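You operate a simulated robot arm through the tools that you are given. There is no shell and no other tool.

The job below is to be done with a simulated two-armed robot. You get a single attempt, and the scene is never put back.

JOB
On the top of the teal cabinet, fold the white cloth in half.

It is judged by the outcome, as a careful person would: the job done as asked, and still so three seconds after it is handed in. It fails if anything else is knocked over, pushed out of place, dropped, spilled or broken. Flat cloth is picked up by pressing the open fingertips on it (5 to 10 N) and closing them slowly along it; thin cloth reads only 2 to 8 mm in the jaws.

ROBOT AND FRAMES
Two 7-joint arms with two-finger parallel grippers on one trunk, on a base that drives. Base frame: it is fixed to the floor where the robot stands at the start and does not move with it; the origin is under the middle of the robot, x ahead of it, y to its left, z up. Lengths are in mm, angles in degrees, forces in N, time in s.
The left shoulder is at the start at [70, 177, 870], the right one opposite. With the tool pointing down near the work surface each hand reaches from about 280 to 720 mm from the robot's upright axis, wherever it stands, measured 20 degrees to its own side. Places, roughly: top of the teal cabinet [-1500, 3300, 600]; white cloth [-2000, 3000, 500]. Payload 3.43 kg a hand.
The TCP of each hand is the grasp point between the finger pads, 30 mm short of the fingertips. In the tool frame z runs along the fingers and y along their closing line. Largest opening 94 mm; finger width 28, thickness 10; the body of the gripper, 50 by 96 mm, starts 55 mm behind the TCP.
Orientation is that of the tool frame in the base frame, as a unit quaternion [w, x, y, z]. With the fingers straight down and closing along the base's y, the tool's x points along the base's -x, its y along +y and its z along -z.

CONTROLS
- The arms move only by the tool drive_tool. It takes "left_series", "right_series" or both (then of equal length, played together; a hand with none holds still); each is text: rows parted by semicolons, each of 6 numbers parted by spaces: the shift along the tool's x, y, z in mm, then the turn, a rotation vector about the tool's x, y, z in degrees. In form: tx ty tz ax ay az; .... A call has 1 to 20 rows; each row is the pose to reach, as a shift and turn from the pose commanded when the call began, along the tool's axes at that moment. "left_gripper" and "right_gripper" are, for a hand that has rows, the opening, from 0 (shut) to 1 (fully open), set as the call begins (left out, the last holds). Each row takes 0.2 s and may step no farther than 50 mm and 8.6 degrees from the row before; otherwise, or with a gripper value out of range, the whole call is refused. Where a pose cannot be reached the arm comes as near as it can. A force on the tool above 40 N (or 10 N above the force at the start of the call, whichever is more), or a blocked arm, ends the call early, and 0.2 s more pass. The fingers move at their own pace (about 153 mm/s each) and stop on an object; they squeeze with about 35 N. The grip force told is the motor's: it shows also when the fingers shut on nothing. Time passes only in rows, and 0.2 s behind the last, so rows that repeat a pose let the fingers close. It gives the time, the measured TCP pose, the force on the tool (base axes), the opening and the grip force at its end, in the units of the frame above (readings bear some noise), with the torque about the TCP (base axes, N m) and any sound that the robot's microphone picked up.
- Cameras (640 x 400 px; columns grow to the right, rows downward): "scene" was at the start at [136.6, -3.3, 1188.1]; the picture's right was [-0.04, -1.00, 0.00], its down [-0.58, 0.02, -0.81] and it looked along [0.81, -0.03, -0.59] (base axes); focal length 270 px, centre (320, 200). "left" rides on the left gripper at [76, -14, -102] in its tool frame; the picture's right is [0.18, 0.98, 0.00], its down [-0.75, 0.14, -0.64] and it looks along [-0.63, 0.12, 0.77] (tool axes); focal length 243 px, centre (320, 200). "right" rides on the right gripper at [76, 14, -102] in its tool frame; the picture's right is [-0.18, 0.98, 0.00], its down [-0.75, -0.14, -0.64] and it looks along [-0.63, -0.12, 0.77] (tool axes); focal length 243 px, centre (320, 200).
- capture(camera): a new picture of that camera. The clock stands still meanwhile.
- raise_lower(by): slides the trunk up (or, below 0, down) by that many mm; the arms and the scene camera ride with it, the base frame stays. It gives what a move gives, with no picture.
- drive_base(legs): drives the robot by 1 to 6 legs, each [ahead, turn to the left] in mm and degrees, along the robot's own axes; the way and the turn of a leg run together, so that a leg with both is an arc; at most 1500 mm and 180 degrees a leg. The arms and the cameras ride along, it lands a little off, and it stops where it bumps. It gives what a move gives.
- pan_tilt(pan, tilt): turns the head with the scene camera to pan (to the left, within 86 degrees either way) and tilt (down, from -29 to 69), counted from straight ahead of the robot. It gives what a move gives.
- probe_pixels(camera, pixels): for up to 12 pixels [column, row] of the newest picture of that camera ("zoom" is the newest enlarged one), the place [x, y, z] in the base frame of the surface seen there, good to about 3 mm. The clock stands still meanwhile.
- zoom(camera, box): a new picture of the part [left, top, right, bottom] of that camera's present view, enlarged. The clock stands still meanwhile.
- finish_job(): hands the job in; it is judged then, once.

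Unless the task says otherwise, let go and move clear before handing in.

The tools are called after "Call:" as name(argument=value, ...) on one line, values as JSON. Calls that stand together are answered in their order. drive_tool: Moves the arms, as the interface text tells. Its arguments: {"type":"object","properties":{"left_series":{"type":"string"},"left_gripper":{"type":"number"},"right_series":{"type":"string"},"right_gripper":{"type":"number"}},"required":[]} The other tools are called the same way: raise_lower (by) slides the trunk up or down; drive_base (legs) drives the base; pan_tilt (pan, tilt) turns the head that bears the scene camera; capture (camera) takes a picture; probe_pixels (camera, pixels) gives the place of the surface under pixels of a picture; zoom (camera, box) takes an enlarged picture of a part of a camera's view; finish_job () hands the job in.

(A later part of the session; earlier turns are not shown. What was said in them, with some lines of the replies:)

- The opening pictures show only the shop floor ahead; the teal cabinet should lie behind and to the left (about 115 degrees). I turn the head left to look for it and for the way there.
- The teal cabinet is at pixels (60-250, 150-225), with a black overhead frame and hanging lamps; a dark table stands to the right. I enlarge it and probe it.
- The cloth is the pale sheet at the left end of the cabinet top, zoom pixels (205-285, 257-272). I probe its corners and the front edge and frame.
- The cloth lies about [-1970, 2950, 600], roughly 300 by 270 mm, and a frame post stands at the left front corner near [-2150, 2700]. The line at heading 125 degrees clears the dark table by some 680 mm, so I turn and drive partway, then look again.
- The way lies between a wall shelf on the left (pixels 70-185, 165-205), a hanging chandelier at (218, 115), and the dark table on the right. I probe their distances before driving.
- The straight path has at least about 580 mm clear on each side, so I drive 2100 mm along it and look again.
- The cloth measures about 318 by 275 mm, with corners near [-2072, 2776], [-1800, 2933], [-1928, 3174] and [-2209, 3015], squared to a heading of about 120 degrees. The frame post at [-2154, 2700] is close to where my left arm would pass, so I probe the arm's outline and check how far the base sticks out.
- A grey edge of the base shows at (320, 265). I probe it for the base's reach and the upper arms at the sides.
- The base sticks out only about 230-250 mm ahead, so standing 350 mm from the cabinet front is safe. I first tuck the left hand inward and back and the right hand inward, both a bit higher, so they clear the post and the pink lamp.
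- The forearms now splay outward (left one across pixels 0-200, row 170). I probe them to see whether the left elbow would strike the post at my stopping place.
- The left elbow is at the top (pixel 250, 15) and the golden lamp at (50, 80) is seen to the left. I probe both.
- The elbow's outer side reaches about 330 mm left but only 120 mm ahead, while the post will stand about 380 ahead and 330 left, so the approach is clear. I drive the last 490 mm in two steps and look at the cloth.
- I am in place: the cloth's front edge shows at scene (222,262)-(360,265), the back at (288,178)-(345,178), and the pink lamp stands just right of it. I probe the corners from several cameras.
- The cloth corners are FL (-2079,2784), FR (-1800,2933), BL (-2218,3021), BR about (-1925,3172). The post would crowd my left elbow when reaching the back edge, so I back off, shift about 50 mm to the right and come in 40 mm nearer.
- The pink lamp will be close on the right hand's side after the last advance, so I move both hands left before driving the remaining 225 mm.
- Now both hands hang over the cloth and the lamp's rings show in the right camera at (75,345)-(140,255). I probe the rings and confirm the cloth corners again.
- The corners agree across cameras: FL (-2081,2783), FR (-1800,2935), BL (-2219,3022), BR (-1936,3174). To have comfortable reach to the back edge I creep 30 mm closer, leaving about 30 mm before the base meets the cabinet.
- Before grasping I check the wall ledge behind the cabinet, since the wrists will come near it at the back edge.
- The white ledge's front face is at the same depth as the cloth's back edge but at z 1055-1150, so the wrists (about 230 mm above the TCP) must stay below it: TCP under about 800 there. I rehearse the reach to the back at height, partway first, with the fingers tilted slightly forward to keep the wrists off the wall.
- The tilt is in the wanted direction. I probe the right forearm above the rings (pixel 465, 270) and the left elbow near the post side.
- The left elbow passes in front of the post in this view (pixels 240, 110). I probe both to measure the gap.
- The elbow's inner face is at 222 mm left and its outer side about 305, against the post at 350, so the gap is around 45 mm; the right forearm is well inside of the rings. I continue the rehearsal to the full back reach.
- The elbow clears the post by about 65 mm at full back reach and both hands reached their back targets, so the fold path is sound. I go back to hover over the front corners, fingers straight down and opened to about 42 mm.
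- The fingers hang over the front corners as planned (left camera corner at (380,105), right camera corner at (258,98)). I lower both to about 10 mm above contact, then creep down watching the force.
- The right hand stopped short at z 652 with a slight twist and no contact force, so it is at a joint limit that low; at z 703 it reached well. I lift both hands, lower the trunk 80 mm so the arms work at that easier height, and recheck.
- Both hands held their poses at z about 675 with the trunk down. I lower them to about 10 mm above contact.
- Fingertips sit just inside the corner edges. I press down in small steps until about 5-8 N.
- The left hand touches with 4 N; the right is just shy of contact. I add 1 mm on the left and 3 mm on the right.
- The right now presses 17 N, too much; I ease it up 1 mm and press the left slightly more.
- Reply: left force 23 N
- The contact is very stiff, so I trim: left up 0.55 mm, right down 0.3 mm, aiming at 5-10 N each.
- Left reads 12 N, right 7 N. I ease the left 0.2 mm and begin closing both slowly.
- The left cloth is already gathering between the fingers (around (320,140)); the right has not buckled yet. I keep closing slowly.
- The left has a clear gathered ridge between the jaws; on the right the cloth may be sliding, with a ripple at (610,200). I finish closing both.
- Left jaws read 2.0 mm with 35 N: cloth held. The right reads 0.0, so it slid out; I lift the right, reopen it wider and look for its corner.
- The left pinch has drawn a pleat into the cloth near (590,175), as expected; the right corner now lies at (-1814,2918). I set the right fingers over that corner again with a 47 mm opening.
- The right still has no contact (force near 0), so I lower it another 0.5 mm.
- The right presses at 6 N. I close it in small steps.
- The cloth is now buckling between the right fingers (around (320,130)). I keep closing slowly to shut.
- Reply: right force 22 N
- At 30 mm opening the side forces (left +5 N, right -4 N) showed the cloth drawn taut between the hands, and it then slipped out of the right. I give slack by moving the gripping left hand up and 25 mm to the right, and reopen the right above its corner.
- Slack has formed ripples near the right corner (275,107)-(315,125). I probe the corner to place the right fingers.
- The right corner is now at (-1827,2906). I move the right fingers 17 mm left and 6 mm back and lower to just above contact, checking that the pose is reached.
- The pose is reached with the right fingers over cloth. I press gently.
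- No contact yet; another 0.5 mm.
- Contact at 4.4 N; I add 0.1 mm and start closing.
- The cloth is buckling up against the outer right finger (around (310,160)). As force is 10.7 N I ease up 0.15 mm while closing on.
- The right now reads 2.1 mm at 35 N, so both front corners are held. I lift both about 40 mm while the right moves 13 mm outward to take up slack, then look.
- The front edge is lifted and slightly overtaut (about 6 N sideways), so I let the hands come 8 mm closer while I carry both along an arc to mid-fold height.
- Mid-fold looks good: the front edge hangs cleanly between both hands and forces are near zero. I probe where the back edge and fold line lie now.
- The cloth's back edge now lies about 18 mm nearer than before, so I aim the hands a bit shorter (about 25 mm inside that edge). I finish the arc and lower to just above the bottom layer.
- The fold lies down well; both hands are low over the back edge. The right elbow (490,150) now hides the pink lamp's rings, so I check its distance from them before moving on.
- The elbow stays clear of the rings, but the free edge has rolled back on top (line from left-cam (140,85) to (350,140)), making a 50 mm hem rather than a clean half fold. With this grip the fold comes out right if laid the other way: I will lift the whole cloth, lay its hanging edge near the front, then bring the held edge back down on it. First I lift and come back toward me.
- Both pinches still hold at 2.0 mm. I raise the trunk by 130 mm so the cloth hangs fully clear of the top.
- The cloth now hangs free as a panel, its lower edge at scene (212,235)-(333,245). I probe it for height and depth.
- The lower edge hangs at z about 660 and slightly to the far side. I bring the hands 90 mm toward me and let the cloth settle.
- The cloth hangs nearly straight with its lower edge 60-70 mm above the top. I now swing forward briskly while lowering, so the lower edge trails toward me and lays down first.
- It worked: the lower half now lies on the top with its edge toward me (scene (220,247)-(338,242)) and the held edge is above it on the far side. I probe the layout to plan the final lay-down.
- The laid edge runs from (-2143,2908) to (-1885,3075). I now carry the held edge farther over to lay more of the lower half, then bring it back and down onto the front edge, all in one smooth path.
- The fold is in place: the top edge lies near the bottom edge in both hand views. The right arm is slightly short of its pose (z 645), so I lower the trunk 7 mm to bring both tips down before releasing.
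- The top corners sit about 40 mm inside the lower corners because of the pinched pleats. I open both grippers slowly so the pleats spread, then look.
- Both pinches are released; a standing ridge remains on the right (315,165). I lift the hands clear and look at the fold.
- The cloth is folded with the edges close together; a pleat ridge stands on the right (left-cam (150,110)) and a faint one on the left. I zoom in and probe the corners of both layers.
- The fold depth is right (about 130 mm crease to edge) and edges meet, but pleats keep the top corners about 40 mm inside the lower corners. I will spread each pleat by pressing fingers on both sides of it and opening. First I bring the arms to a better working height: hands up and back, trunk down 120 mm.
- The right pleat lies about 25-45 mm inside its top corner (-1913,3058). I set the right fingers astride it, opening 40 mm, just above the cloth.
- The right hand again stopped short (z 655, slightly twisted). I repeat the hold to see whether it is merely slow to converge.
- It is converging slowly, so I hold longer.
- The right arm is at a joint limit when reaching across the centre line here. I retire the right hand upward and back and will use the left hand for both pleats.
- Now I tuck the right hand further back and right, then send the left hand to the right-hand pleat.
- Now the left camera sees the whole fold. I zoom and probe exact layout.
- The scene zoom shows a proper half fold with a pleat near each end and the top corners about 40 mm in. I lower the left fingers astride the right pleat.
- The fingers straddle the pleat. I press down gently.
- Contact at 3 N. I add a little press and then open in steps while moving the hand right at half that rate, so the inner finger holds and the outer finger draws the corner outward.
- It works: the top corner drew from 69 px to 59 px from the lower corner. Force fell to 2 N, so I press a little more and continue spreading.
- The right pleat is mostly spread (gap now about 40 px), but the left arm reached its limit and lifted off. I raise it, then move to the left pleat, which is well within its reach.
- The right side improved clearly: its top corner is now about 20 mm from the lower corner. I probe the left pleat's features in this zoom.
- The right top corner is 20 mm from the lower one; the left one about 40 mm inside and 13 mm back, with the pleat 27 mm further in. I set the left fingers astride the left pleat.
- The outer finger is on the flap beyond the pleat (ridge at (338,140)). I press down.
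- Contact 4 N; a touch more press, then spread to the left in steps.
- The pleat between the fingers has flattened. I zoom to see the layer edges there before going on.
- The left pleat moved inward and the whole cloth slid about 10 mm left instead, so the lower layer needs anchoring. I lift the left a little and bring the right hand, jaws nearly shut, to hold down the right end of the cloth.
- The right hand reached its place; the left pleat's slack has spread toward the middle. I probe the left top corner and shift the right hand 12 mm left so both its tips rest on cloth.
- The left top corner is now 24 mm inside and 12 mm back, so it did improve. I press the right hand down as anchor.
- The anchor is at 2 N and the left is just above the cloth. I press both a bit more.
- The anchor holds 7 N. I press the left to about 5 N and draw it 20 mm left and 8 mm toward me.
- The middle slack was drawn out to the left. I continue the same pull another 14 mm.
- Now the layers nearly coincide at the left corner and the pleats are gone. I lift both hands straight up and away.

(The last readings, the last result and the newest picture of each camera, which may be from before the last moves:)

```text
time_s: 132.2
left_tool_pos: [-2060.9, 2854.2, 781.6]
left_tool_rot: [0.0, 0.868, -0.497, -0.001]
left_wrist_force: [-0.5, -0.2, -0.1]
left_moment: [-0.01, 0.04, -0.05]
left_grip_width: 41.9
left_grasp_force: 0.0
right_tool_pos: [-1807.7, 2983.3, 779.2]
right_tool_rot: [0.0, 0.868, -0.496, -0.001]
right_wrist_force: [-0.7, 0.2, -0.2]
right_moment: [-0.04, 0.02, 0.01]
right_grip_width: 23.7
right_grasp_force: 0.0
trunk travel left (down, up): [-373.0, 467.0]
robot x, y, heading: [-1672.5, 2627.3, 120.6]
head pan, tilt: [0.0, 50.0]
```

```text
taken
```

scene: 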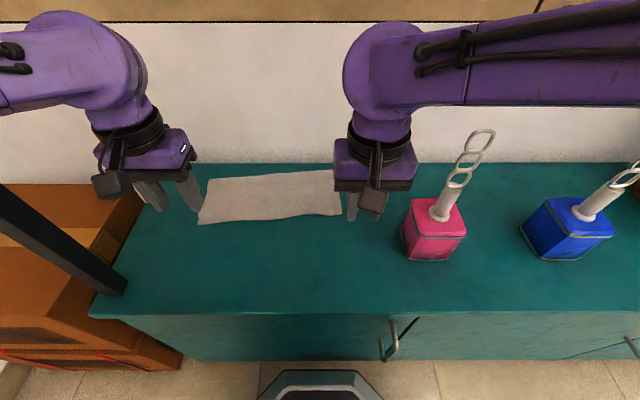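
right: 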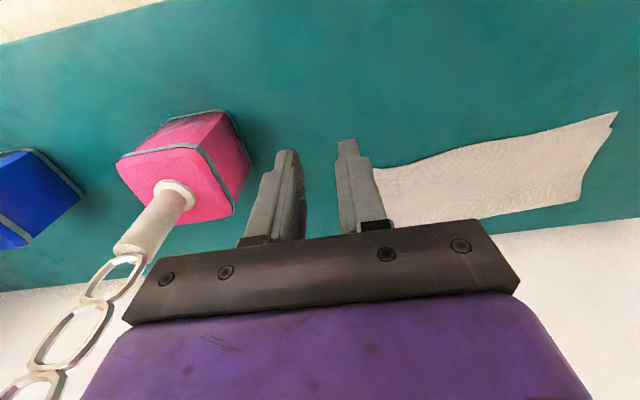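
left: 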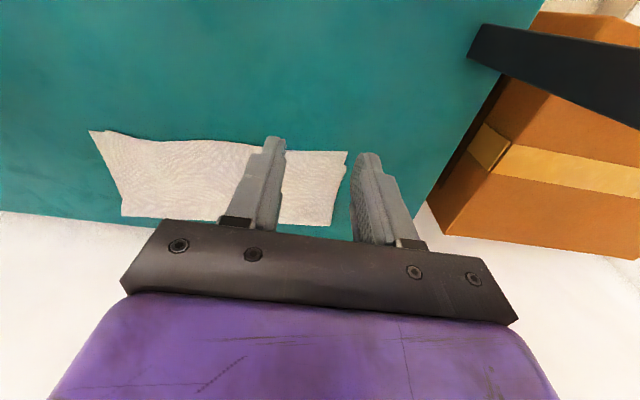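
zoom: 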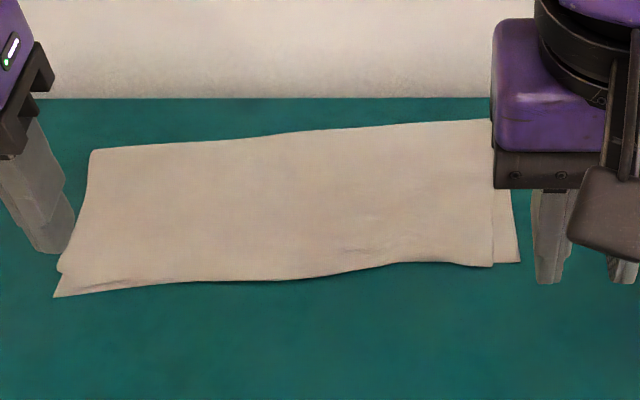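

The cloth is now a neat half fold: the two layers' edges coincide within about 15 mm (zoom right end 492 vs 520, left ends nearly together) and nothing else has moved. I back the robot 200 mm straight away to stand clear and take a last look.

Call:
drive_base(legs=[[-200, 0]])

Call:
capture(camera="scene")

Call:
zoom(camera="scene", box=[180, 90, 500, 230])

```text
time_s: 133.8
left_tool_pos: [-1960.2, 2684.1, 782.3]
left_tool_rot: [0.0, 0.867, -0.498, -0.001]
left_wrist_force: [-0.5, -0.3, 0.3]
left_moment: [0.04, 0.06, 0.02]
left_grip_width: 42.4
left_grasp_force: 0.1
right_tool_pos: [-1705.9, 2812.7, 780.1]
right_tool_rot: [0.0, 0.867, -0.498, 0.0]
right_wrist_force: [-0.1, -1.7, -0.1]
right_moment: [-0.01, 0.01, 0.02]
right_grip_width: 23.6
right_grasp_force: 0.1
trunk travel left (down, up): [-373.0, 467.0]
robot x, y, heading: [-1570.8, 2452.9, 119.9]
head pan, tilt: [0.0, 50.0]
```

```text
taken
```

scene: 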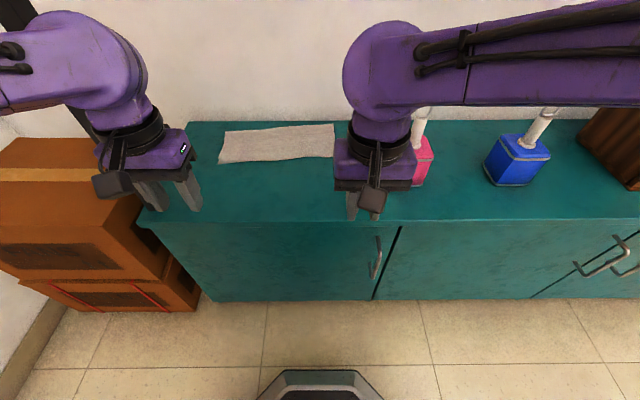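

```text
2.00 times, centred on (340, 160) of scene
```

zoom: 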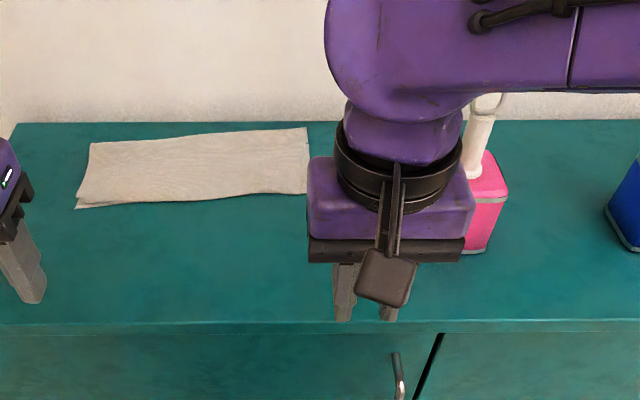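

The cloth lies flat and folded in half on the teal cabinet (pixels 218-335, 125-163). The lamps still stand where they were, and both hands are empty and clear, so I hand the job in.

Call:
finish_job()

```text
The job is handed in.
```

The white cloth is folded in half and lies flat on top of the teal cabinet. I have handed the job in.

- **Fold:** the fold was about 130 mm deep when I measured it, against half of the original 275 mm. I didn't measure it again after smoothing the cloth. The top layer lines up with the bottom one to within about 20 mm. The largest gap is at the right end.
- **Position:** the cloth now sits farther back on the cabinet than it did at the start. My first try left the edge rolled over, so I lifted the whole cloth and laid it down again.
- **Surroundings:** the last picture shows the lamps standing where they were, and I saw nothing else moved or knocked. Both hands are empty, and the robot has backed about 200 mm away.
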